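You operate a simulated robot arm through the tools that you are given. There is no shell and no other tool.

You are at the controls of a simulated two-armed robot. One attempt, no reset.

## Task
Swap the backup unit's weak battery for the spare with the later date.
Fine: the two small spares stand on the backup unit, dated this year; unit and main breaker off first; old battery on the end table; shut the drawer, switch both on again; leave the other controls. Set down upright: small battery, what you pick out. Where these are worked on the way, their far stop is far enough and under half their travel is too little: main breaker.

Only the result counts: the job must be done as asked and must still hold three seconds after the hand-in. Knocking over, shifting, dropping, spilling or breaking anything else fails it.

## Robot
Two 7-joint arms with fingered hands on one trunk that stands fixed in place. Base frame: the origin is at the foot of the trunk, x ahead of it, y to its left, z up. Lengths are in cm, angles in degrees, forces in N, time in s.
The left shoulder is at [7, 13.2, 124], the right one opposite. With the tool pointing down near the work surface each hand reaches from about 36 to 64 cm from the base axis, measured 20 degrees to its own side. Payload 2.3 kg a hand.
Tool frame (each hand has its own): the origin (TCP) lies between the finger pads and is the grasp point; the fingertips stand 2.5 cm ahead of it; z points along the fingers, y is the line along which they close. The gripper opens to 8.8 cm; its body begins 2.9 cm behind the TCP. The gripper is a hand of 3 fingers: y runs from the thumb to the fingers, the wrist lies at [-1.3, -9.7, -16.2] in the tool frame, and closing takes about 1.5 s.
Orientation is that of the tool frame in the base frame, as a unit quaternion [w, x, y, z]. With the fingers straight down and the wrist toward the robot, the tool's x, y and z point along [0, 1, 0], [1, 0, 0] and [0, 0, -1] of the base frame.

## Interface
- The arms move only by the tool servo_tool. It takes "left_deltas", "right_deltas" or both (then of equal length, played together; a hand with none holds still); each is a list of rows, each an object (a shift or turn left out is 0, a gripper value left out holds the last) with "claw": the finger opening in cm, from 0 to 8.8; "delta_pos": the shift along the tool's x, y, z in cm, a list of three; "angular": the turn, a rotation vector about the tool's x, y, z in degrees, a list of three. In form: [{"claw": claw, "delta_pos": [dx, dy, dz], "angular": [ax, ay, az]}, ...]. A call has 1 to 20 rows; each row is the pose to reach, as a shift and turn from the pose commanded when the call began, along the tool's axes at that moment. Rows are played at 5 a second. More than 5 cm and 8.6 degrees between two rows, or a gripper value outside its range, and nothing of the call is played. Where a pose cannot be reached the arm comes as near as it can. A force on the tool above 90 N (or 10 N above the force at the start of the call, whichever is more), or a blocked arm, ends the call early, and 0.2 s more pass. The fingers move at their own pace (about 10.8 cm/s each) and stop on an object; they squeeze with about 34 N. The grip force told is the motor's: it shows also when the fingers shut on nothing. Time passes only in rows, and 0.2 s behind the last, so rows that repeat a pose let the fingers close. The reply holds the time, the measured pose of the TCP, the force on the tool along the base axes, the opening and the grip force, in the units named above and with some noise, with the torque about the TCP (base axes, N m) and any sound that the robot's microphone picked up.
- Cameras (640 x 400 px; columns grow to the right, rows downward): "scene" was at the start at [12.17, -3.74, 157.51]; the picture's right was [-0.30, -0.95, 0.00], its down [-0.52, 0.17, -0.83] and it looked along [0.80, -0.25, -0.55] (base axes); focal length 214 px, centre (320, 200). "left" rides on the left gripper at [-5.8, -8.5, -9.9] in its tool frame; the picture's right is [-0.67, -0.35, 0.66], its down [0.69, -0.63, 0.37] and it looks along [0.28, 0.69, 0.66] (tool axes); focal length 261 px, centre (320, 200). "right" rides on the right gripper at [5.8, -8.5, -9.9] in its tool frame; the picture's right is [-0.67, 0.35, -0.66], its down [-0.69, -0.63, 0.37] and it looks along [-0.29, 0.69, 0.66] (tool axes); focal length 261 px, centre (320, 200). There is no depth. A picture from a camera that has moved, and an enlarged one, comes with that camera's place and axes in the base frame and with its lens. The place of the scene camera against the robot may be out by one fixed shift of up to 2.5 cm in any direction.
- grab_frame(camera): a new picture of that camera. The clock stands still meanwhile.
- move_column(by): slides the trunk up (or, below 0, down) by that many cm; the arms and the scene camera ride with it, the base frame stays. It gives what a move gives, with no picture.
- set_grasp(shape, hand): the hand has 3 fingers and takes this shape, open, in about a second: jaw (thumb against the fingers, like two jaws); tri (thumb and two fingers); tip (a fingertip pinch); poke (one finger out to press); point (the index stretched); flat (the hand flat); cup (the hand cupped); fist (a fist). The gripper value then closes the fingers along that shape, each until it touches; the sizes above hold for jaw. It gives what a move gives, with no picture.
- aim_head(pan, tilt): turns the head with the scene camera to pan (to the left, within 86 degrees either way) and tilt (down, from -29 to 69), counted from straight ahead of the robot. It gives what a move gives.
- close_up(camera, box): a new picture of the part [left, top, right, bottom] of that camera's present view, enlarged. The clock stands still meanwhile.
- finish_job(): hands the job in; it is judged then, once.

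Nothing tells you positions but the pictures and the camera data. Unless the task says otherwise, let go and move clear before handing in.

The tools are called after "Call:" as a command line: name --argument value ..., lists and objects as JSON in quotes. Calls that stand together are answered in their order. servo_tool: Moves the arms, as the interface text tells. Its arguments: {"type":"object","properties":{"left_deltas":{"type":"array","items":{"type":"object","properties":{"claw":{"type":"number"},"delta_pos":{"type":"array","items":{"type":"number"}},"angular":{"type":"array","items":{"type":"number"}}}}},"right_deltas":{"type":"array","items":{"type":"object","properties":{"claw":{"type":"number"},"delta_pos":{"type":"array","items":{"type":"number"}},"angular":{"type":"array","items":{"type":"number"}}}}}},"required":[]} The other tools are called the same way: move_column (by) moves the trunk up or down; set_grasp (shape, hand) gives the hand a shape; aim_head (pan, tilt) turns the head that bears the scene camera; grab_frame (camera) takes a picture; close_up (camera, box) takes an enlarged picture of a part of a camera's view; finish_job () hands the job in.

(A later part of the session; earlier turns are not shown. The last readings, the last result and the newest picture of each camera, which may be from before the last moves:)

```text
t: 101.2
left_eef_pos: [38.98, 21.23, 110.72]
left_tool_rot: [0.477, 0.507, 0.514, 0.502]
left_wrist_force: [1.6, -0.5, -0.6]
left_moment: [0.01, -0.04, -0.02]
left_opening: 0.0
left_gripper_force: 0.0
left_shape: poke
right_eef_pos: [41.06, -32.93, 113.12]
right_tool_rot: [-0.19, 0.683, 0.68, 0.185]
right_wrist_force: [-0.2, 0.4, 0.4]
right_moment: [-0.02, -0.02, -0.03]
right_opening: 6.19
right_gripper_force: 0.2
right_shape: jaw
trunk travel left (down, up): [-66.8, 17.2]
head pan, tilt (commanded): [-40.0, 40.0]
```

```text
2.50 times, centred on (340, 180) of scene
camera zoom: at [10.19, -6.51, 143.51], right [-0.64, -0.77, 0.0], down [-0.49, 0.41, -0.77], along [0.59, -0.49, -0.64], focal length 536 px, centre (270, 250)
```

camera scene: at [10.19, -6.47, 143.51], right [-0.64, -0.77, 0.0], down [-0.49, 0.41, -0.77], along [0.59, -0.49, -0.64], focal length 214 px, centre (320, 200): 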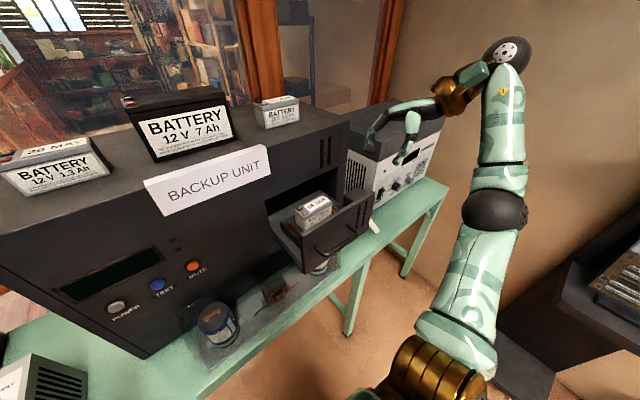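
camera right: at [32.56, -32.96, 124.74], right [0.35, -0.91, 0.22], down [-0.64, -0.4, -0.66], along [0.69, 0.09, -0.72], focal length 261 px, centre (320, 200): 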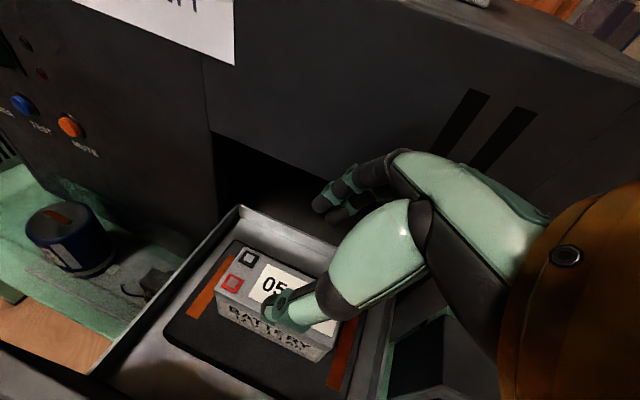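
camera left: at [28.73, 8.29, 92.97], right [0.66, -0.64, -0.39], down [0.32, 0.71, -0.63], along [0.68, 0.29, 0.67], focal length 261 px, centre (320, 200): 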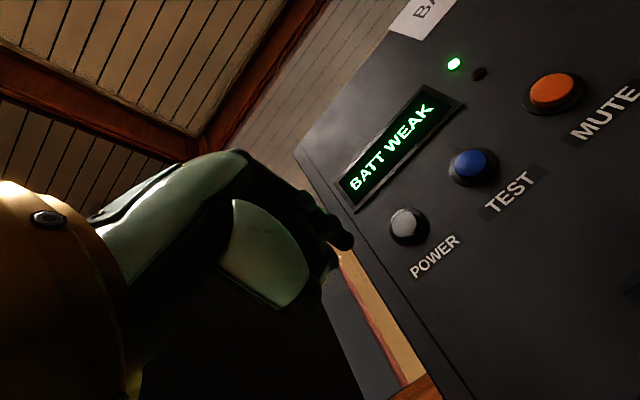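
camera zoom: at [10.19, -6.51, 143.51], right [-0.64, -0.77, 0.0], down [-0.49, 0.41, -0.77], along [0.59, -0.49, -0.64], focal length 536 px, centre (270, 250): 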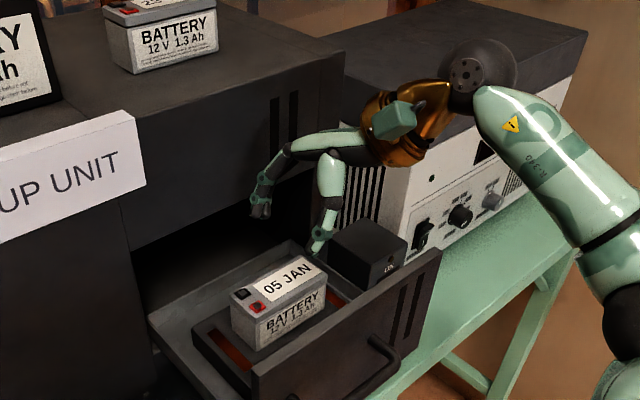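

Aligned over the battery. Descending 6 cm, then checking.

Call:
servo_tool --right_deltas '[{"claw": 6.2, "delta_pos": [-1, 0, 1.73]}, {"claw": 6.2, "delta_pos": [-2, 0, 3.46]}, {"claw": 6.2, "delta_pos": [-3, 0, 5.2]}, {"claw": 6.2, "delta_pos": [-3, 0, 5.2]}]'

Call:
grab_frame --camera "right"

Call:
close_up --camera "scene" --box '[270, 140, 410, 260]'

```text
t: 102.2
left_eef_pos: [38.86, 21.24, 110.77]
left_tool_rot: [0.477, 0.508, 0.514, 0.501]
left_wrist_force: [-0.3, -0.1, 0.5]
left_moment: [-0.02, 0.0, -0.02]
left_opening: 0.0
left_gripper_force: 0.0
left_shape: poke
right_eef_pos: [40.98, -32.81, 107.04]
right_tool_rot: [-0.19, 0.683, 0.681, 0.185]
right_wrist_force: [-0.5, 1.1, -0.5]
right_moment: [-0.05, 0.0, 0.0]
right_opening: 6.15
right_gripper_force: 0.1
right_shape: jaw
trunk travel left (down, up): [-66.8, 17.2]
head pan, tilt (commanded): [-40.0, 40.0]
```

```text
taken
camera right: at [32.52, -32.79, 118.65], right [0.35, -0.91, 0.22], down [-0.64, -0.4, -0.66], along [0.69, 0.09, -0.72], focal length 261 px, centre (320, 200)
```

right: 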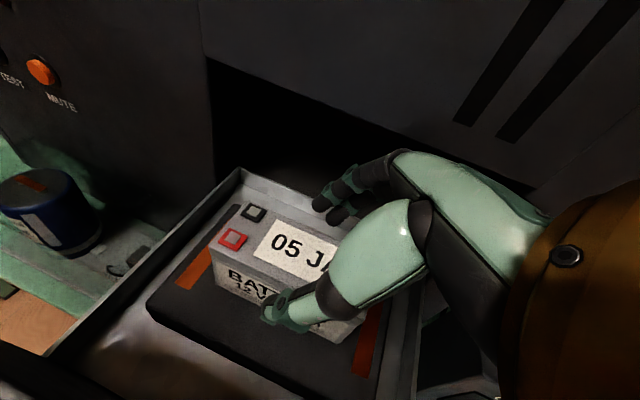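

```text
3.33 times, centred on (340, 200) of scene
camera zoom: at [10.22, -6.5, 143.51], right [-0.64, -0.77, 0.0], down [-0.49, 0.41, -0.77], along [0.59, -0.49, -0.64], focal length 715 px, centre (253, 200)
```

zoom: 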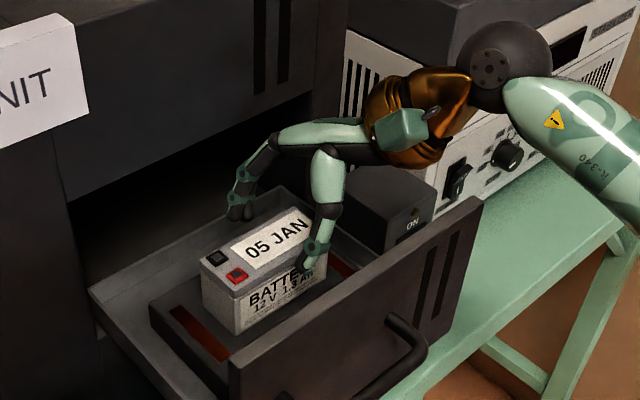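

Thumb in front, fingers behind, as planned. Descending the last 3.8 cm and closing gently.

Call:
servo_tool --right_deltas '[{"claw": 6.2, "delta_pos": [-1, 0, 1.73]}, {"claw": 6.2, "delta_pos": [-1.9, 0, 3.3]}, {"claw": 6.2, "delta_pos": [-1.9, 0, 3.3]}]'

Call:
close_up --camera "scene" --box '[270, 140, 410, 260]'

Call:
grab_frame --camera "right"

```text
t: 103.0
left_eef_pos: [38.76, 21.16, 110.88]
left_tool_rot: [0.476, 0.507, 0.514, 0.502]
left_wrist_force: [0.8, -0.1, -0.8]
left_moment: [-0.01, 0.01, -0.01]
left_opening: 0.0
left_gripper_force: 0.0
left_shape: poke
right_eef_pos: [40.99, -32.65, 103.36]
right_tool_rot: [-0.19, 0.683, 0.68, 0.185]
right_wrist_force: [1.2, -0.2, -0.4]
right_moment: [0.02, -0.01, -0.01]
right_opening: 6.17
right_gripper_force: 0.0
right_shape: jaw
trunk travel left (down, up): [-66.8, 17.2]
head pan, tilt (commanded): [-40.0, 40.0]
```

```text
3.33 times, centred on (340, 200) of scene
camera zoom: at [10.22, -6.49, 143.51], right [-0.64, -0.77, 0.0], down [-0.49, 0.41, -0.77], along [0.59, -0.49, -0.64], focal length 715 px, centre (253, 200)
```

zoom: 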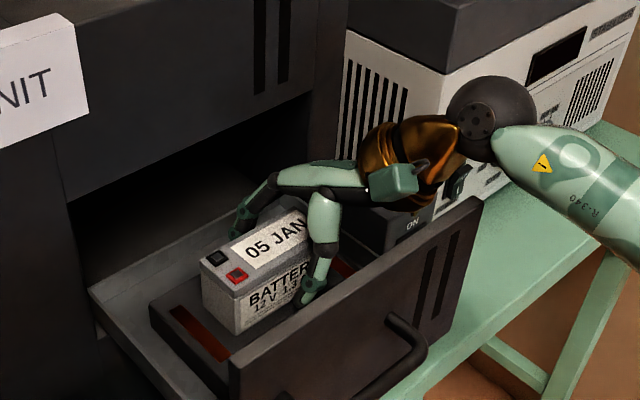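

```text
taken
camera right: at [32.46, -32.74, 114.94], right [0.35, -0.91, 0.22], down [-0.64, -0.4, -0.66], along [0.69, 0.09, -0.72], focal length 261 px, centre (320, 200)
```

right: 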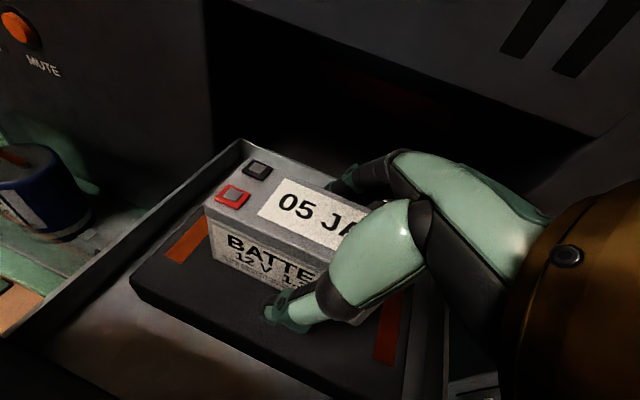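

No contact forces. Closing the fingers on the battery.

Call:
servo_tool --right_deltas '[{"claw": 5.2}, {"claw": 4.4}, {"claw": 3.6}, {"claw": 3}, {"claw": 2.5}, {"claw": 2.5}, {"claw": 2.5}, {"claw": 2.5}]'

Call:
grab_frame --camera "right"

Call:
close_up --camera "scene" --box '[270, 140, 410, 260]'

```text
t: 104.8
left_eef_pos: [38.79, 21.19, 110.67]
left_tool_rot: [0.476, 0.507, 0.514, 0.502]
left_wrist_force: [0.5, 0.3, 0.1]
left_moment: [0.02, -0.03, 0.03]
left_opening: 0.01
left_gripper_force: 0.0
left_shape: poke
right_eef_pos: [40.96, -32.65, 103.34]
right_tool_rot: [-0.19, 0.683, 0.68, 0.185]
right_wrist_force: [-0.1, -0.5, 0.1]
right_moment: [-0.03, -0.04, 0.03]
right_opening: 3.68
right_gripper_force: 34.5
right_shape: jaw
trunk travel left (down, up): [-66.8, 17.2]
head pan, tilt (commanded): [-40.0, 40.0]
```

```text
taken
camera right: at [32.49, -32.75, 114.95], right [0.35, -0.91, 0.22], down [-0.64, -0.4, -0.66], along [0.69, 0.09, -0.72], focal length 261 px, centre (320, 200)
```

right: 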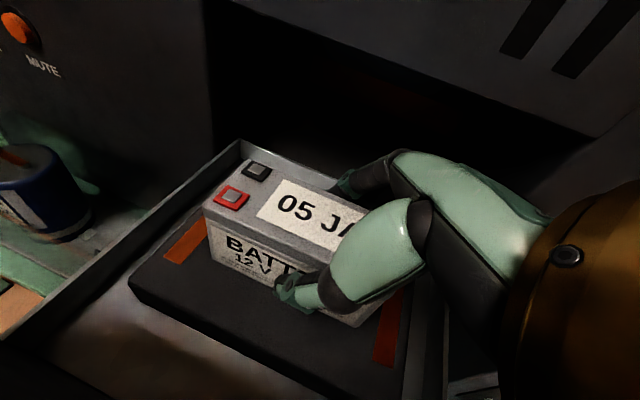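

```text
3.33 times, centred on (340, 200) of scene
camera zoom: at [10.25, -6.5, 143.51], right [-0.64, -0.77, 0.0], down [-0.49, 0.41, -0.77], along [0.59, -0.49, -0.64], focal length 715 px, centre (253, 200)
```

zoom: 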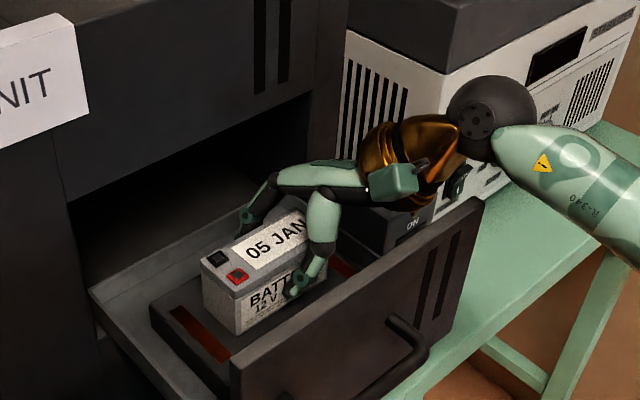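

Gripped at 3.7 cm opening with full force. Lifting 3 cm first to test the hold.

Call:
servo_tool --right_deltas '[{"delta_pos": [0.4, 0, -0.7]}, {"delta_pos": [0.8, 0, -1.4]}, {"delta_pos": [1.5, 0, -2.6]}, {"delta_pos": [1.5, 0, -2.6]}]'

Call:
close_up --camera "scene" --box '[270, 140, 410, 260]'

Call:
grab_frame --camera "right"

```text
t: 105.8
left_eef_pos: [39.03, 21.09, 110.77]
left_tool_rot: [0.475, 0.508, 0.514, 0.502]
left_wrist_force: [0.5, 0.3, -0.4]
left_moment: [0.02, 0.0, -0.03]
left_opening: 0.0
left_gripper_force: 0.1
left_shape: poke
right_eef_pos: [41.13, -32.7, 106.23]
right_tool_rot: [-0.191, 0.682, 0.681, 0.185]
right_wrist_force: [0.9, 0.4, -6.2]
right_moment: [-0.03, -0.02, 0.0]
right_opening: 3.65
right_gripper_force: 34.3
right_shape: jaw
trunk travel left (down, up): [-66.8, 17.2]
head pan, tilt (commanded): [-40.0, 40.0]
```

```text
3.33 times, centred on (340, 200) of scene
camera zoom: at [10.37, -6.63, 143.49], right [-0.64, -0.77, 0.0], down [-0.49, 0.41, -0.77], along [0.59, -0.49, -0.64], focal length 715 px, centre (253, 200)
```

zoom: 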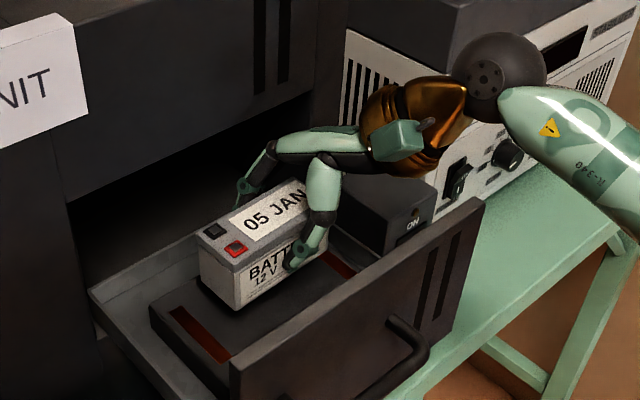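

```text
taken
camera right: at [32.73, -32.76, 117.86], right [0.35, -0.91, 0.22], down [-0.64, -0.4, -0.66], along [0.69, 0.09, -0.72], focal length 261 px, centre (320, 200)
```

right: 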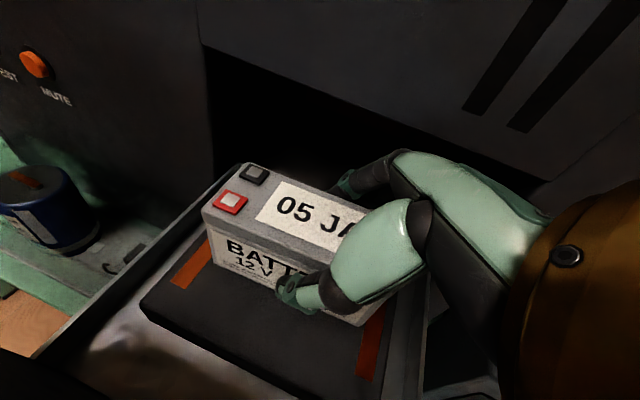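

The grip holds (6 N ≈ 0.6 kg) and the battery is level. Lifting it clear above the drawer panel.

Call:
servo_tool --right_deltas '[{"delta_pos": [1.5, 0, -2.6]}, {"delta_pos": [3, 0, -5.2]}, {"delta_pos": [4.5, 0, -7.8]}, {"delta_pos": [6, 0, -10.4]}, {"delta_pos": [6.5, 0, -11.3]}, {"delta_pos": [6.5, 0, -11.3]}]'

Call:
grab_frame --camera "scene"

Call:
grab_frame --camera "right"

```text
t: 107.2
left_eef_pos: [38.94, 21.08, 110.74]
left_tool_rot: [0.477, 0.508, 0.513, 0.501]
left_wrist_force: [0.2, 0.1, 0.2]
left_moment: [0.02, -0.02, 0.0]
left_opening: 0.0
left_gripper_force: 0.1
left_shape: poke
right_eef_pos: [41.2, -32.99, 119.3]
right_tool_rot: [-0.19, 0.683, 0.68, 0.185]
right_wrist_force: [-0.6, 0.1, -5.2]
right_moment: [-0.07, -0.02, -0.01]
right_opening: 3.65
right_gripper_force: 34.3
right_shape: jaw
trunk travel left (down, up): [-66.8, 17.2]
head pan, tilt (commanded): [-40.0, 40.0]
```

```text
taken
camera scene: at [10.36, -6.63, 143.49], right [-0.64, -0.77, 0.0], down [-0.49, 0.41, -0.77], along [0.59, -0.49, -0.64], focal length 214 px, centre (320, 200)
```

scene: 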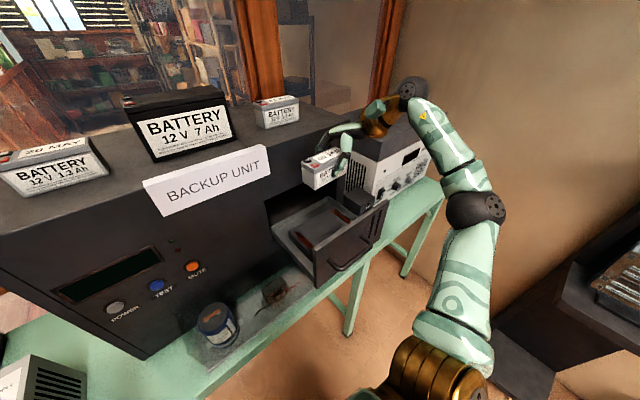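

```text
taken
camera right: at [32.76, -33.04, 130.88], right [0.35, -0.91, 0.22], down [-0.64, -0.4, -0.66], along [0.69, 0.09, -0.72], focal length 261 px, centre (320, 200)
```

right: 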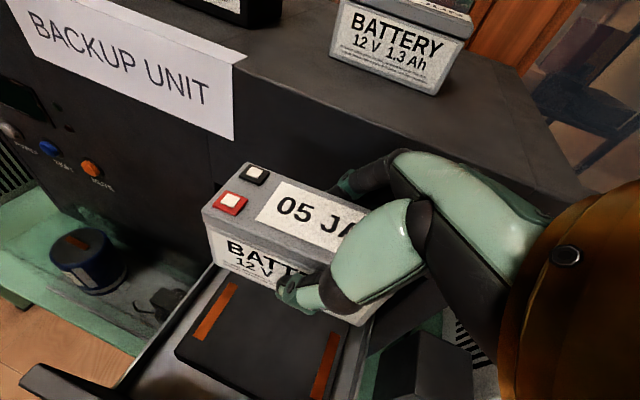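

Holding well. A quick look at the empty cradle for later, then I'll carry the battery out to the right.

Call:
close_up --camera "right" --box '[140, 250, 400, 400]'

Call:
close_up --camera "scene" --box '[260, 180, 400, 290]'

```text
2.46 times, centred on (270, 325) of right
camera zoom: at [32.76, -33.04, 130.88], right [0.35, -0.91, 0.22], down [-0.64, -0.4, -0.66], along [0.69, 0.09, -0.72], focal length 642 px, centre (443, -108)
```

zoom: 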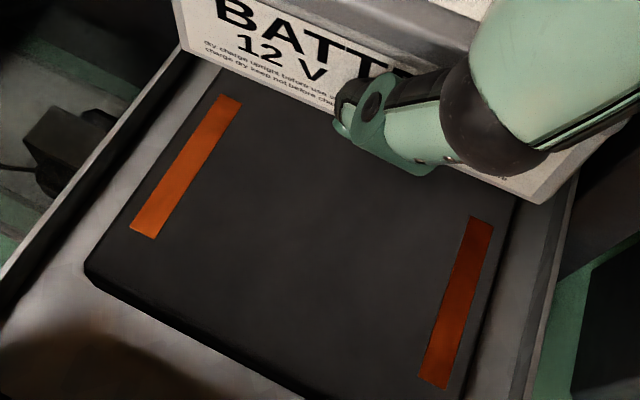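

```text
3.64 times, centred on (330, 235) of scene
camera zoom: at [10.36, -6.63, 143.49], right [-0.64, -0.77, 0.0], down [-0.49, 0.41, -0.77], along [0.59, -0.49, -0.64], focal length 780 px, centre (284, 73)
```

zoom: 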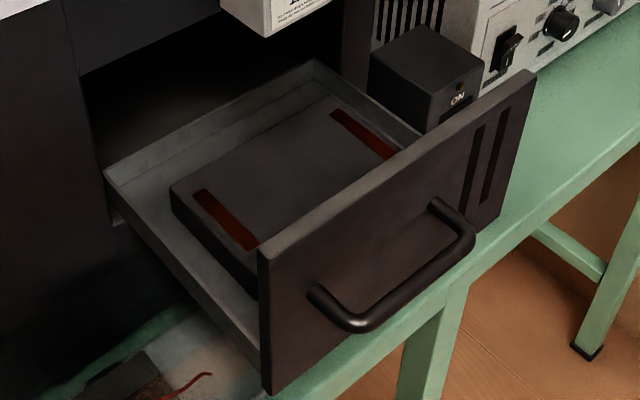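

The cradle is simply a flat platform (top z≈99) with two red strips marking the battery's place. Now carrying the old battery right, turning it clockwise as I go.

Call:
servo_tool --right_deltas '[{"delta_pos": [-2.5, -0.8, -1.4], "angular": [-3.75, 0, 6.5]}, {"delta_pos": [-5, -1.5, -2.8], "angular": [-7.5, 0, 13]}, {"delta_pos": [-7.5, -2.2, -4.2], "angular": [-11.25, 0, 19.5]}, {"delta_pos": [-10, -2.9, -5.6], "angular": [-15, 0, 26]}, {"delta_pos": [-12.5, -3.6, -7], "angular": [-18.75, 0, 32.5]}, {"delta_pos": [-14.9, -4.2, -8.2], "angular": [-22.5, 0, 39]}, {"delta_pos": [-14.9, -4.2, -8.2], "angular": [-22.5, 0, 39]}]'

Call:
grab_frame --camera "scene"

```text
t: 108.8
left_eef_pos: [39.01, 21.26, 110.8]
left_tool_rot: [0.475, 0.508, 0.514, 0.502]
left_wrist_force: [0.7, 0.1, 0.2]
left_moment: [0.0, -0.03, 0.0]
left_opening: 0.0
left_gripper_force: 0.0
left_shape: poke
right_eef_pos: [36.82, -49.99, 118.7]
right_tool_rot: [-0.106, 0.893, 0.367, 0.238]
right_wrist_force: [0.4, 0.4, -5.7]
right_moment: [-0.05, 0.03, 0.01]
right_opening: 3.67
right_gripper_force: 34.4
right_shape: jaw
trunk travel left (down, up): [-66.8, 17.2]
head pan, tilt (commanded): [-40.0, 40.0]
```

```text
taken
camera scene: at [10.35, -6.64, 143.49], right [-0.64, -0.77, 0.0], down [-0.49, 0.41, -0.77], along [0.59, -0.49, -0.64], focal length 214 px, centre (320, 200)
```

scene: 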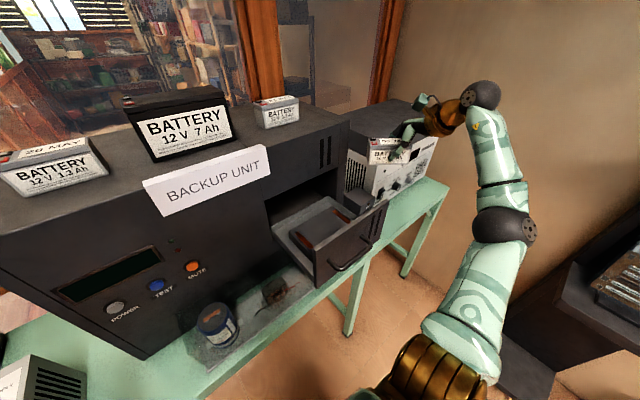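

Halfway round. Completing the turn and moving over the free strip right of the breaker.

Call:
servo_tool --right_deltas '[{"delta_pos": [-1.7, 1.2, 0.7], "angular": [-3.75, 0, 6.5]}, {"delta_pos": [-3.5, 2.4, 1.4], "angular": [-7.5, 0, 13]}, {"delta_pos": [-5.2, 3.6, 2], "angular": [-11.25, 0, 19.5]}, {"delta_pos": [-6.9, 4.8, 2.7], "angular": [-15, 0, 26]}, {"delta_pos": [-8.6, 6, 3.4], "angular": [-18.75, 0, 32.5]}, {"delta_pos": [-10.35, 7.2, 4.06], "angular": [-22.5, 0, 39]}, {"delta_pos": [-10.35, 7.2, 4.06], "angular": [-22.5, 0, 39]}]'

Call:
grab_frame --camera "scene"

Call:
grab_frame --camera "right"

```text
t: 110.5
left_eef_pos: [38.97, 21.07, 110.9]
left_tool_rot: [0.476, 0.508, 0.514, 0.501]
left_wrist_force: [-1.0, -0.2, -0.3]
left_moment: [-0.03, 0.03, 0.01]
left_opening: 0.02
left_gripper_force: 0.1
left_shape: poke
right_eef_pos: [37.16, -59.9, 109.89]
right_tool_rot: [-0.006, 0.967, -0.004, 0.254]
right_wrist_force: [-0.3, -0.1, -5.6]
right_moment: [0.0, 0.03, -0.03]
right_opening: 3.67
right_gripper_force: 33.6
right_shape: jaw
trunk travel left (down, up): [-66.8, 17.2]
head pan, tilt (commanded): [-40.0, 40.0]
```

```text
taken
camera scene: at [10.33, -6.69, 143.49], right [-0.64, -0.77, 0.0], down [-0.49, 0.41, -0.76], along [0.59, -0.49, -0.64], focal length 214 px, centre (320, 200)
```

scene: 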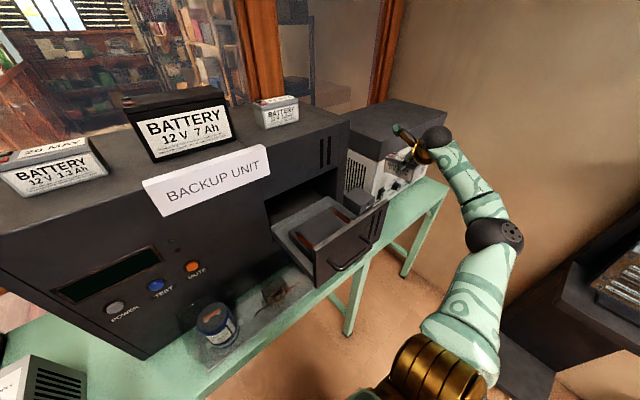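

```text
taken
camera right: at [37.3, -51.58, 121.56], right [-0.91, -0.35, 0.24], down [-0.41, 0.64, -0.65], along [0.07, -0.68, -0.73], focal length 261 px, centre (320, 200)
```

right: 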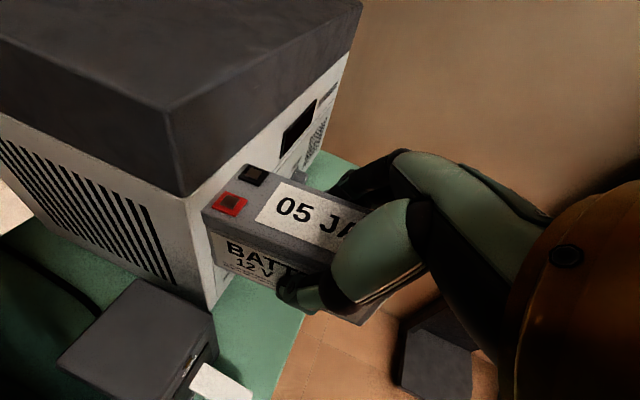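

Battery hovers over the strip between breaker and table end. Lowering the trunk 12 cm to bring the shoulder level with the table work.

Call:
move_column --by -12

Call:
grab_frame --camera "right"

Call:
grab_frame --camera "scene"

```text
t: 112.0
left_eef_pos: [38.83, 21.1, 98.76]
left_tool_rot: [0.476, 0.509, 0.514, 0.501]
left_wrist_force: [0.1, -0.9, -0.3]
left_moment: [-0.03, -0.01, 0.0]
left_opening: 0.0
left_gripper_force: 0.1
left_shape: poke
right_eef_pos: [37.19, -59.91, 97.9]
right_tool_rot: [-0.008, 0.967, -0.003, 0.255]
right_wrist_force: [0.0, -0.3, -4.6]
right_moment: [0.0, 0.06, 0.0]
right_opening: 3.66
right_gripper_force: 34.3
right_shape: jaw
trunk travel left (down, up): [-54.8, 29.2]
head pan, tilt (commanded): [-40.0, 40.0]
```

```text
taken
camera right: at [37.28, -51.56, 109.58], right [-0.91, -0.35, 0.24], down [-0.42, 0.64, -0.65], along [0.08, -0.68, -0.73], focal length 261 px, centre (320, 200)
```

right: 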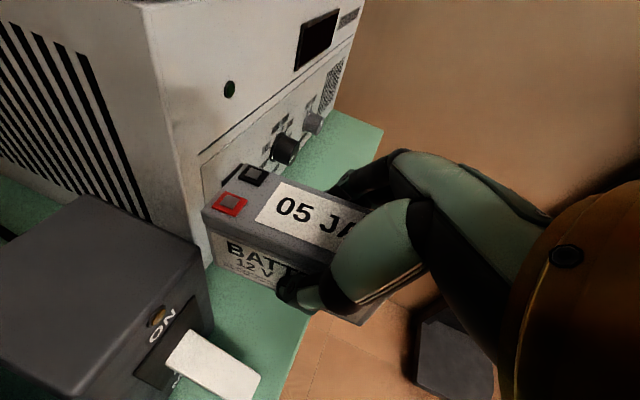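

```text
taken
camera scene: at [10.32, -6.68, 131.49], right [-0.64, -0.77, 0.0], down [-0.49, 0.41, -0.76], along [0.59, -0.49, -0.64], focal length 214 px, centre (320, 200)
```

scene: 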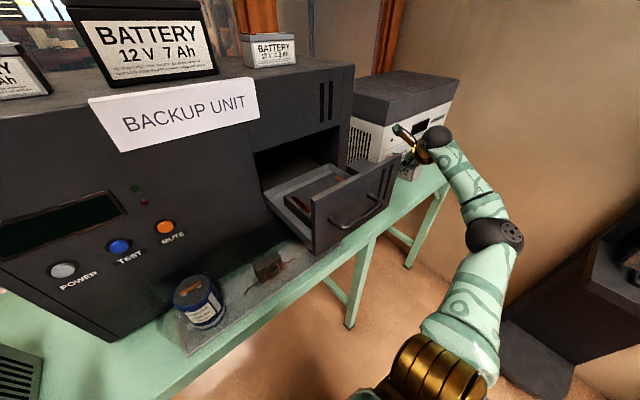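

I want the table height precisely before setting down; zooming on a corner where the inverter meets the table.

Call:
close_up --camera "right" --box '[120, 200, 360, 400]'

Call:
close_up --camera "scene" --box '[340, 100, 480, 220]'

```text
2.00 times, centred on (240, 300) of right
camera zoom: at [37.28, -51.56, 109.58], right [-0.91, -0.35, 0.24], down [-0.42, 0.64, -0.65], along [0.08, -0.68, -0.73], focal length 521 px, centre (480, 0)
```

zoom: 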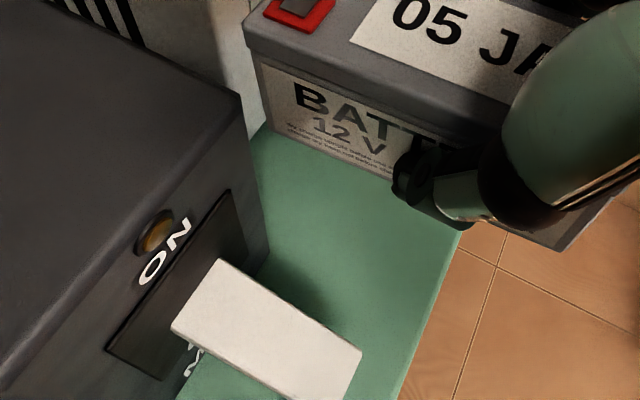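

```text
3.33 times, centred on (410, 160) of scene
camera zoom: at [10.32, -6.68, 131.49], right [-0.64, -0.77, 0.0], down [-0.49, 0.41, -0.76], along [0.59, -0.49, -0.64], focal length 715 px, centre (20, 333)
```

zoom: 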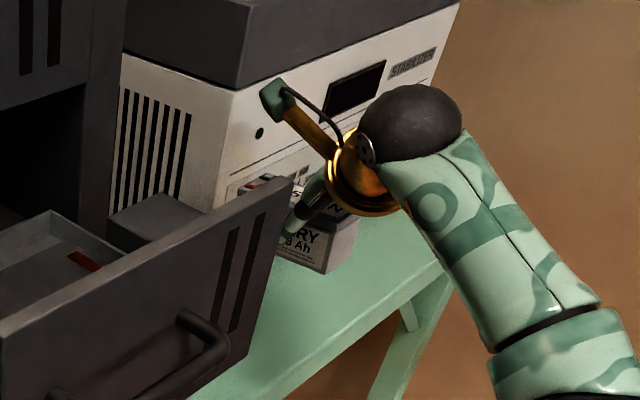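

The table is at about z 81±1.5. I'll move over the spot (battery centre ≈ (41, −61.6)) and descend to just above, then feel for contact.

Call:
servo_tool --right_deltas '[{"delta_pos": [1.1, 0.8, 0.6]}, {"delta_pos": [2.26, 1.5, 1.27]}, {"delta_pos": [0.8, 1.5, 3.9]}, {"delta_pos": [-0.7, 1.5, 6.5]}, {"delta_pos": [-2.34, 1.5, 9.45]}, {"delta_pos": [-2.34, 1.5, 9.45]}]'

Call:
grab_frame --camera "right"

Call:
close_up --camera "scene" --box '[340, 100, 480, 220]'

```text
t: 113.3
left_eef_pos: [38.93, 21.08, 98.83]
left_tool_rot: [0.476, 0.508, 0.514, 0.502]
left_wrist_force: [-0.2, -0.6, -0.5]
left_moment: [-0.04, 0.02, -0.04]
left_opening: 0.0
left_gripper_force: 0.0
left_shape: poke
right_eef_pos: [39.53, -61.36, 88.5]
right_tool_rot: [-0.007, 0.967, -0.002, 0.254]
right_wrist_force: [-0.4, -1.1, -5.2]
right_moment: [-0.01, 0.04, -0.01]
right_opening: 3.67
right_gripper_force: 34.3
right_shape: jaw
trunk travel left (down, up): [-54.8, 29.2]
head pan, tilt (commanded): [-40.0, 40.0]
```

```text
taken
camera right: at [39.6, -52.93, 100.11], right [-0.91, -0.35, 0.24], down [-0.42, 0.64, -0.65], along [0.08, -0.68, -0.73], focal length 261 px, centre (320, 200)
```

right: 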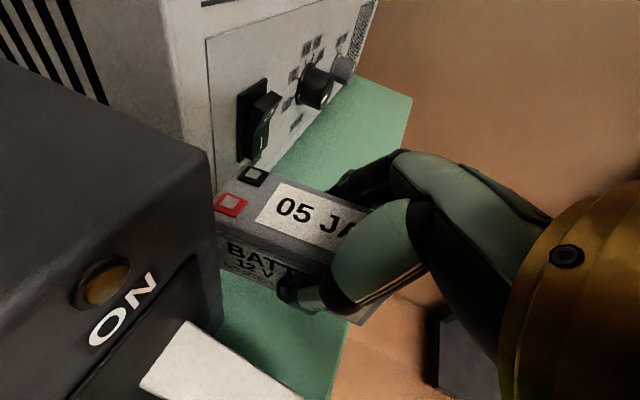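

```text
3.33 times, centred on (410, 160) of scene
camera zoom: at [10.32, -6.66, 131.49], right [-0.64, -0.77, 0.0], down [-0.49, 0.41, -0.76], along [0.59, -0.49, -0.64], focal length 715 px, centre (20, 333)
```

zoom: 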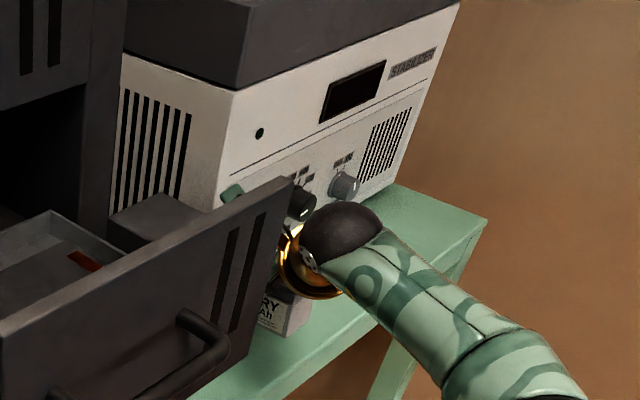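

I need to check the near end of the battery against the table's front edge; zooming in.

Call:
close_up --camera "right" --box '[200, 150, 440, 350]'

Call:
close_up --camera "right" --box '[300, 270, 420, 370]'

```text
2.00 times, centred on (320, 250) of right
camera zoom: at [39.6, -52.93, 100.11], right [-0.91, -0.35, 0.24], down [-0.42, 0.64, -0.65], along [0.08, -0.68, -0.73], focal length 521 px, centre (320, 100)
```

zoom: 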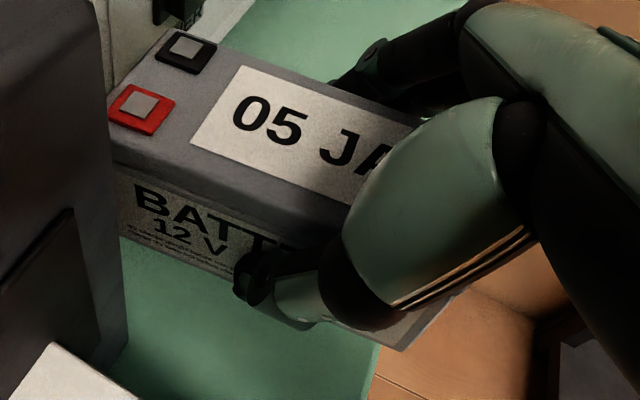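

```text
4.00 times, centred on (360, 320) of right
camera zoom: at [39.6, -52.93, 100.11], right [-0.91, -0.35, 0.24], down [-0.42, 0.64, -0.65], along [0.08, -0.68, -0.73], focal length 1043 px, centre (160, -280)
```

zoom: 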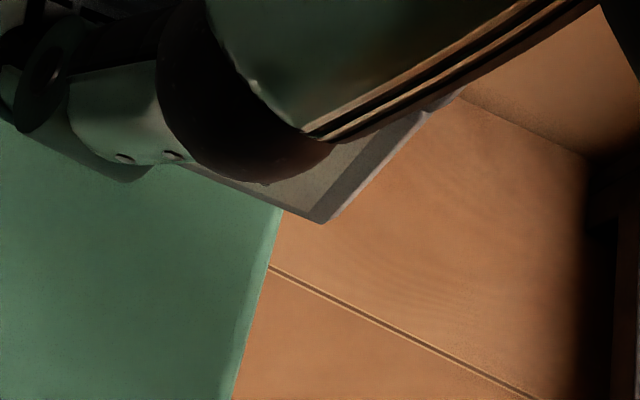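

The near corner is right at the table edge (x≈35.4), so I shift the battery about 1.1 cm further on before lowering.

Call:
servo_tool --right_deltas '[{"delta_pos": [0.5, -0.2, 0.27]}, {"delta_pos": [0.98, -0.4, 0.54]}, {"delta_pos": [0.98, -0.4, 0.54]}]'

Call:
close_up --camera "right" --box '[300, 270, 420, 370]'

Call:
close_up --camera "right" --box '[160, 120, 360, 300]'

```text
t: 114.2
left_eef_pos: [38.98, 20.93, 98.77]
left_tool_rot: [0.476, 0.509, 0.513, 0.501]
left_wrist_force: [-0.2, -0.6, -0.5]
left_moment: [-0.04, -0.01, -0.01]
left_opening: 0.0
left_gripper_force: 0.1
left_shape: poke
right_eef_pos: [40.71, -60.94, 88.42]
right_tool_rot: [-0.006, 0.967, -0.002, 0.255]
right_wrist_force: [1.4, 0.3, -5.1]
right_moment: [0.0, 0.03, 0.01]
right_opening: 3.64
right_gripper_force: 33.9
right_shape: jaw
trunk travel left (down, up): [-54.8, 29.2]
head pan, tilt (commanded): [-40.0, 40.0]
```

```text
4.00 times, centred on (360, 320) of right
camera zoom: at [40.88, -52.55, 100.15], right [-0.91, -0.35, 0.24], down [-0.42, 0.64, -0.65], along [0.08, -0.68, -0.73], focal length 1043 px, centre (160, -280)
```

zoom: 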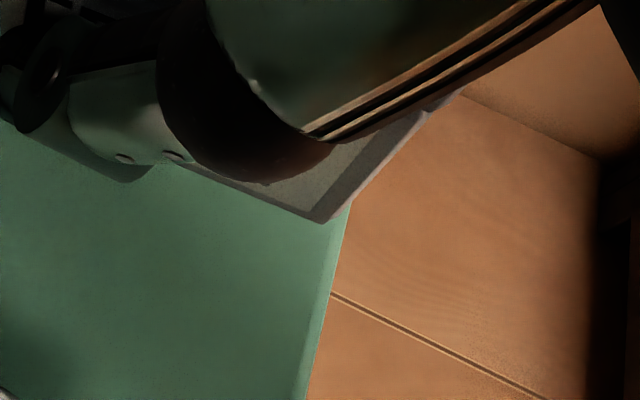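

```text
2.22 times, centred on (260, 210) of right
camera zoom: at [40.88, -52.55, 100.15], right [-0.91, -0.35, 0.24], down [-0.42, 0.64, -0.65], along [0.08, -0.68, -0.73], focal length 579 px, centre (453, 178)
```

zoom: 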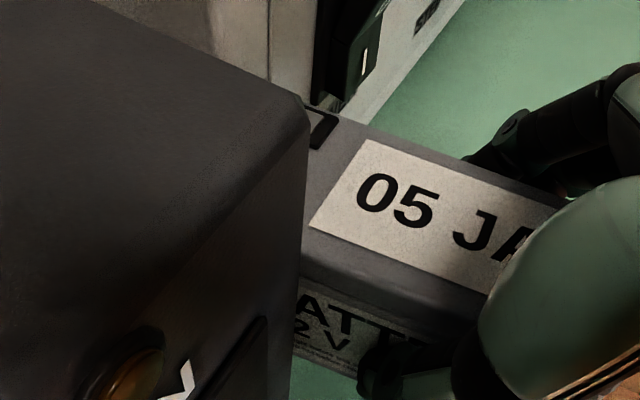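

Good: the near end is now about 1 cm inside the edge. Lowering slowly and watching the vertical force.

Call:
servo_tool --right_deltas '[{"delta_pos": [-0.25, 0, 0.44]}, {"delta_pos": [-0.49, 0, 0.87]}, {"delta_pos": [-0.74, 0, 1.3]}, {"delta_pos": [-0.98, 0, 1.74]}]'

Call:
close_up --camera "right" --box '[200, 150, 440, 370]'

```text
t: 115.2
left_eef_pos: [38.99, 21.07, 98.84]
left_tool_rot: [0.476, 0.509, 0.513, 0.501]
left_wrist_force: [-0.1, -1.0, 0.2]
left_moment: [0.03, 0.03, 0.02]
left_opening: 0.0
left_gripper_force: 0.0
left_shape: poke
right_eef_pos: [40.98, -60.85, 86.52]
right_tool_rot: [-0.007, 0.967, -0.003, 0.255]
right_wrist_force: [0.6, -1.1, -6.5]
right_moment: [0.01, 0.06, -0.02]
right_opening: 3.68
right_gripper_force: 34.4
right_shape: jaw
trunk travel left (down, up): [-54.8, 29.2]
head pan, tilt (commanded): [-40.0, 40.0]
```

```text
1.82 times, centred on (320, 260) of right
camera zoom: at [41.04, -52.52, 98.2], right [-0.91, -0.35, 0.24], down [-0.42, 0.64, -0.65], along [0.07, -0.68, -0.73], focal length 474 px, centre (320, 91)
```

zoom: 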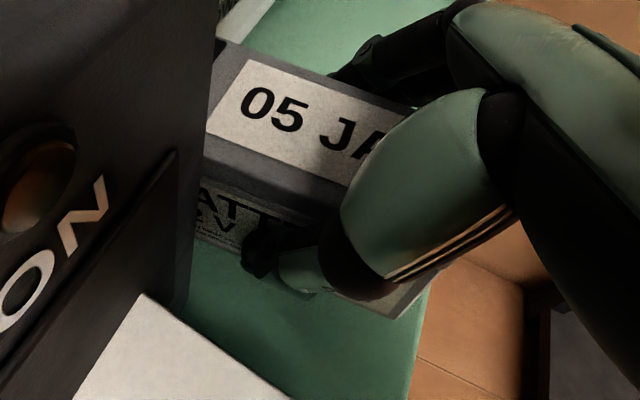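

Not touching yet. Continuing down in quarter-centimetre steps.

Call:
servo_tool --right_deltas '[{"delta_pos": [-0.12, 0, 0.22]}, {"delta_pos": [-0.25, 0, 0.44]}, {"delta_pos": [-0.37, 0, 0.65]}]'

Call:
servo_tool --right_deltas '[{"delta_pos": [-0.12, 0, 0.22]}, {"delta_pos": [-0.25, 0, 0.44]}]'

```text
t: 116.0
left_eef_pos: [39.07, 21.0, 98.73]
left_tool_rot: [0.476, 0.508, 0.514, 0.502]
left_wrist_force: [0.2, 0.5, -0.3]
left_moment: [0.02, 0.01, 0.02]
left_opening: 0.0
left_gripper_force: 0.1
left_shape: poke
right_eef_pos: [40.92, -60.87, 85.64]
right_tool_rot: [-0.006, 0.967, -0.003, 0.254]
right_wrist_force: [0.7, 0.1, -5.7]
right_moment: [0.01, 0.02, 0.0]
right_opening: 3.67
right_gripper_force: 34.5
right_shape: jaw
trunk travel left (down, up): [-54.8, 29.2]
head pan, tilt (commanded): [-40.0, 40.0]
```

```text
t: 116.5
left_eef_pos: [38.89, 21.06, 98.77]
left_tool_rot: [0.476, 0.508, 0.513, 0.501]
left_wrist_force: [-0.1, 0.1, -0.2]
left_moment: [0.02, -0.02, -0.01]
left_opening: 0.02
left_gripper_force: 0.0
left_shape: poke
right_eef_pos: [40.91, -60.92, 85.18]
right_tool_rot: [-0.007, 0.967, -0.003, 0.254]
right_wrist_force: [-0.3, -0.7, -5.6]
right_moment: [0.0, 0.06, 0.03]
right_opening: 3.66
right_gripper_force: 34.0
right_shape: jaw
trunk travel left (down, up): [-54.8, 29.2]
head pan, tilt (commanded): [-40.0, 40.0]
```

Still free at z 85.2; continuing.

Call:
servo_tool --right_deltas '[{"delta_pos": [-0.12, 0, 0.22]}, {"delta_pos": [-0.25, 0, 0.44]}]'

Call:
servo_tool --right_deltas '[{"delta_pos": [-0.12, 0, 0.22]}, {"delta_pos": [-0.2, 0, 0.35]}]'

Call:
close_up --camera "scene" --box '[340, 100, 480, 220]'

Call:
close_up --camera "right" --box '[200, 150, 440, 370]'

```text
t: 117.2
left_eef_pos: [38.97, 21.04, 98.72]
left_tool_rot: [0.476, 0.508, 0.514, 0.502]
left_wrist_force: [-0.1, 0.0, -0.1]
left_moment: [0.01, 0.0, 0.01]
left_opening: 0.01
left_gripper_force: 0.1
left_shape: poke
right_eef_pos: [40.94, -60.84, 84.72]
right_tool_rot: [-0.005, 0.967, -0.003, 0.255]
right_wrist_force: [-0.3, -0.6, -5.8]
right_moment: [0.02, 0.07, 0.02]
right_opening: 3.66
right_gripper_force: 33.6
right_shape: jaw
trunk travel left (down, up): [-54.8, 29.2]
head pan, tilt (commanded): [-40.0, 40.0]
```

```text
t: 117.8
left_eef_pos: [38.93, 21.05, 98.83]
left_tool_rot: [0.476, 0.508, 0.513, 0.501]
left_wrist_force: [-0.4, 0.3, 0.0]
left_moment: [-0.01, 0.0, 0.0]
left_opening: 0.01
left_gripper_force: 0.0
left_shape: poke
right_eef_pos: [40.85, -60.91, 84.49]
right_tool_rot: [-0.007, 0.967, -0.002, 0.254]
right_wrist_force: [0.5, 0.1, -5.6]
right_moment: [0.0, 0.07, 0.02]
right_opening: 3.63
right_gripper_force: 33.3
right_shape: jaw
trunk travel left (down, up): [-54.8, 29.2]
head pan, tilt (commanded): [-40.0, 40.0]
```

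```text
3.33 times, centred on (410, 160) of scene
camera zoom: at [10.35, -6.7, 131.49], right [-0.64, -0.77, 0.0], down [-0.49, 0.41, -0.76], along [0.59, -0.49, -0.64], focal length 715 px, centre (20, 333)
```

zoom: 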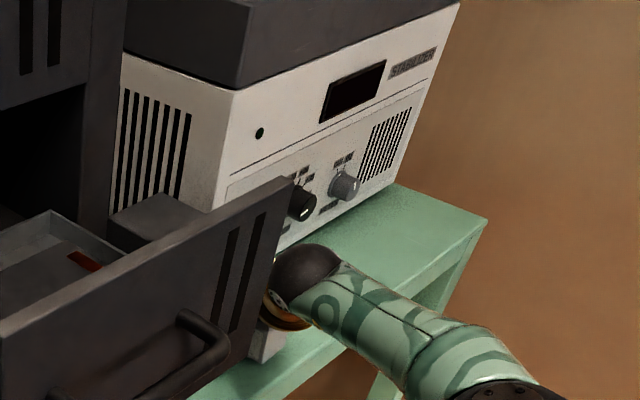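

```text
1.82 times, centred on (320, 260) of right
camera zoom: at [40.96, -52.46, 96.04], right [-0.91, -0.35, 0.24], down [-0.42, 0.64, -0.65], along [0.08, -0.68, -0.73], focal length 474 px, centre (320, 91)
```

zoom: 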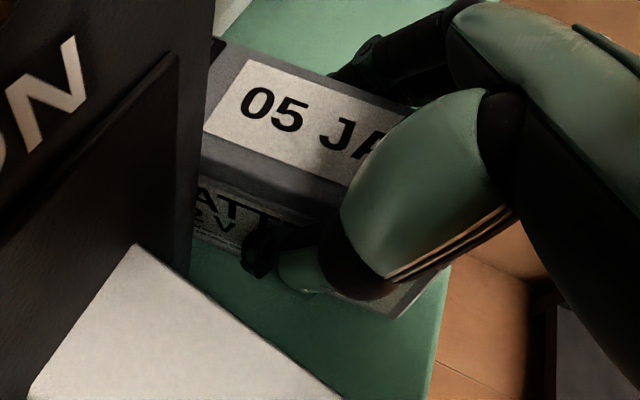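

Still hanging free (z 84.5). Lowering further with checks.

Call:
servo_tool --right_deltas '[{"delta_pos": [-0.1, 0, 0.18]}, {"delta_pos": [-0.2, 0, 0.35]}, {"delta_pos": [-0.3, 0, 0.52]}]'

Call:
servo_tool --right_deltas '[{"delta_pos": [-0.1, 0, 0.18]}, {"delta_pos": [-0.2, 0, 0.35]}]'

```text
t: 118.5
left_eef_pos: [38.93, 21.17, 98.81]
left_tool_rot: [0.476, 0.509, 0.513, 0.501]
left_wrist_force: [0.0, -0.6, 0.0]
left_moment: [-0.04, -0.01, 0.05]
left_opening: 0.0
left_gripper_force: 0.1
left_shape: poke
right_eef_pos: [40.88, -60.7, 83.89]
right_tool_rot: [-0.007, 0.967, -0.003, 0.255]
right_wrist_force: [-0.2, 0.1, -4.0]
right_moment: [0.01, -0.02, 0.03]
right_opening: 3.65
right_gripper_force: 34.1
right_shape: jaw
trunk travel left (down, up): [-54.8, 29.2]
head pan, tilt (commanded): [-40.0, 40.0]
```

```text
t: 119.2
left_eef_pos: [38.82, 21.29, 98.86]
left_tool_rot: [0.476, 0.507, 0.514, 0.501]
left_wrist_force: [1.2, -0.4, 0.3]
left_moment: [0.01, 0.04, 0.0]
left_opening: 0.0
left_gripper_force: 0.2
left_shape: poke
right_eef_pos: [40.79, -60.7, 83.68]
right_tool_rot: [-0.006, 0.967, -0.003, 0.255]
right_wrist_force: [0.8, -3.6, 4.6]
right_moment: [0.0, -0.07, 0.02]
right_opening: 3.64
right_gripper_force: 34.9
right_shape: jaw
trunk travel left (down, up): [-54.8, 29.2]
head pan, tilt (commanded): [-40.0, 40.0]
```

Contact with the table (force flipped to +4.6 N). Opening the fingers gently.

Call:
servo_tool --right_deltas '[{"claw": 4}, {"claw": 4.6}, {"claw": 5.2}, {"claw": 5.6}, {"claw": 5.6}]'

Call:
close_up --camera "right" --box '[160, 120, 440, 370]'

```text
t: 120.3
left_eef_pos: [38.85, 21.14, 98.73]
left_tool_rot: [0.476, 0.508, 0.514, 0.501]
left_wrist_force: [-0.4, -0.1, -1.3]
left_moment: [0.03, -0.03, 0.01]
left_opening: 0.01
left_gripper_force: 0.0
left_shape: poke
right_eef_pos: [40.89, -60.57, 83.5]
right_tool_rot: [-0.006, 0.967, -0.003, 0.254]
right_wrist_force: [-0.2, -0.9, 0.7]
right_moment: [-0.02, -0.02, 0.01]
right_opening: 5.57
right_gripper_force: 0.1
right_shape: jaw
trunk travel left (down, up): [-54.8, 29.2]
head pan, tilt (commanded): [-40.0, 40.0]
```

```text
1.60 times, centred on (300, 245) of right
camera zoom: at [40.92, -52.32, 95.18], right [-0.91, -0.35, 0.24], down [-0.41, 0.64, -0.65], along [0.08, -0.69, -0.72], focal length 417 px, centre (352, 128)
```

zoom: 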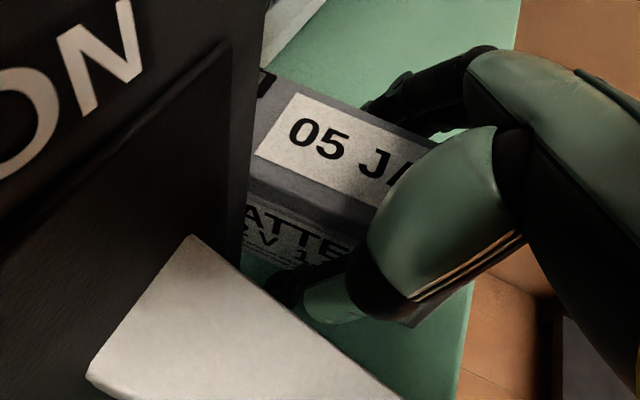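

The battery stands on its own. Withdrawing the hand back and up along its own axis.

Call:
servo_tool --right_deltas '[{"claw": 5.8, "delta_pos": [0, 0, -0.8]}, {"claw": 5.8, "delta_pos": [0.3, 0, -2.5]}, {"claw": 5.8, "delta_pos": [1, 0, -5.5]}, {"claw": 5.8, "delta_pos": [2, 0, -9]}, {"claw": 5.8, "delta_pos": [3, 0, -13]}, {"claw": 5.8, "delta_pos": [3, 0, -13]}]'

Call:
grab_frame --camera "right"

Call:
grab_frame --camera "scene"

```text
t: 121.8
left_eef_pos: [38.76, 21.16, 98.78]
left_tool_rot: [0.477, 0.507, 0.514, 0.502]
left_wrist_force: [-0.4, 0.4, 0.3]
left_moment: [0.0, 0.0, -0.01]
left_opening: 0.0
left_gripper_force: 0.1
left_shape: poke
right_eef_pos: [37.08, -61.02, 96.54]
right_tool_rot: [-0.007, 0.967, -0.003, 0.254]
right_wrist_force: [-0.4, 0.2, 0.3]
right_moment: [0.02, 0.0, 0.01]
right_opening: 5.77
right_gripper_force: 0.1
right_shape: jaw
trunk travel left (down, up): [-54.8, 29.2]
head pan, tilt (commanded): [-40.0, 40.0]
```

```text
taken
camera right: at [37.14, -52.6, 108.14], right [-0.91, -0.35, 0.24], down [-0.42, 0.64, -0.65], along [0.08, -0.68, -0.72], focal length 261 px, centre (320, 200)
```

right: 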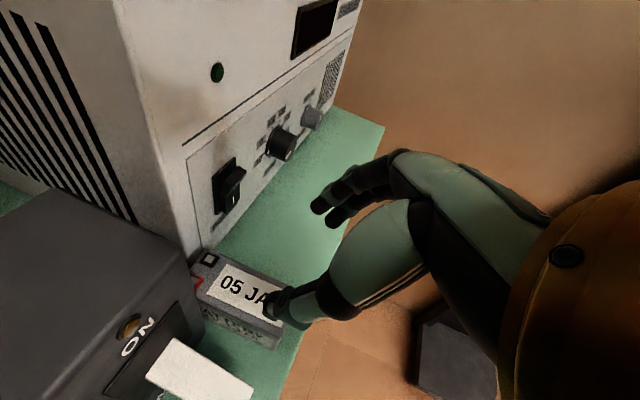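

```text
taken
camera scene: at [10.24, -6.54, 131.51], right [-0.64, -0.77, 0.0], down [-0.49, 0.41, -0.77], along [0.59, -0.49, -0.64], focal length 214 px, centre (320, 200)
```

scene: 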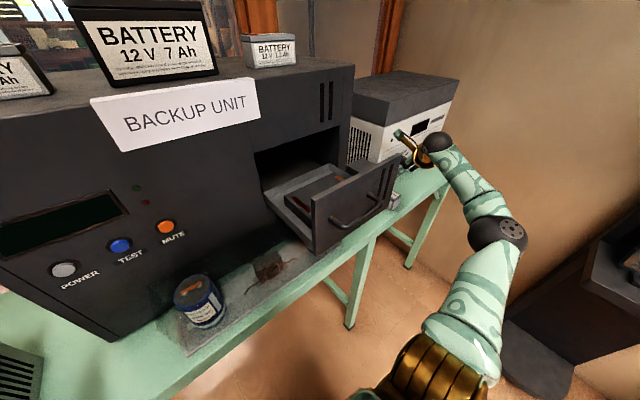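

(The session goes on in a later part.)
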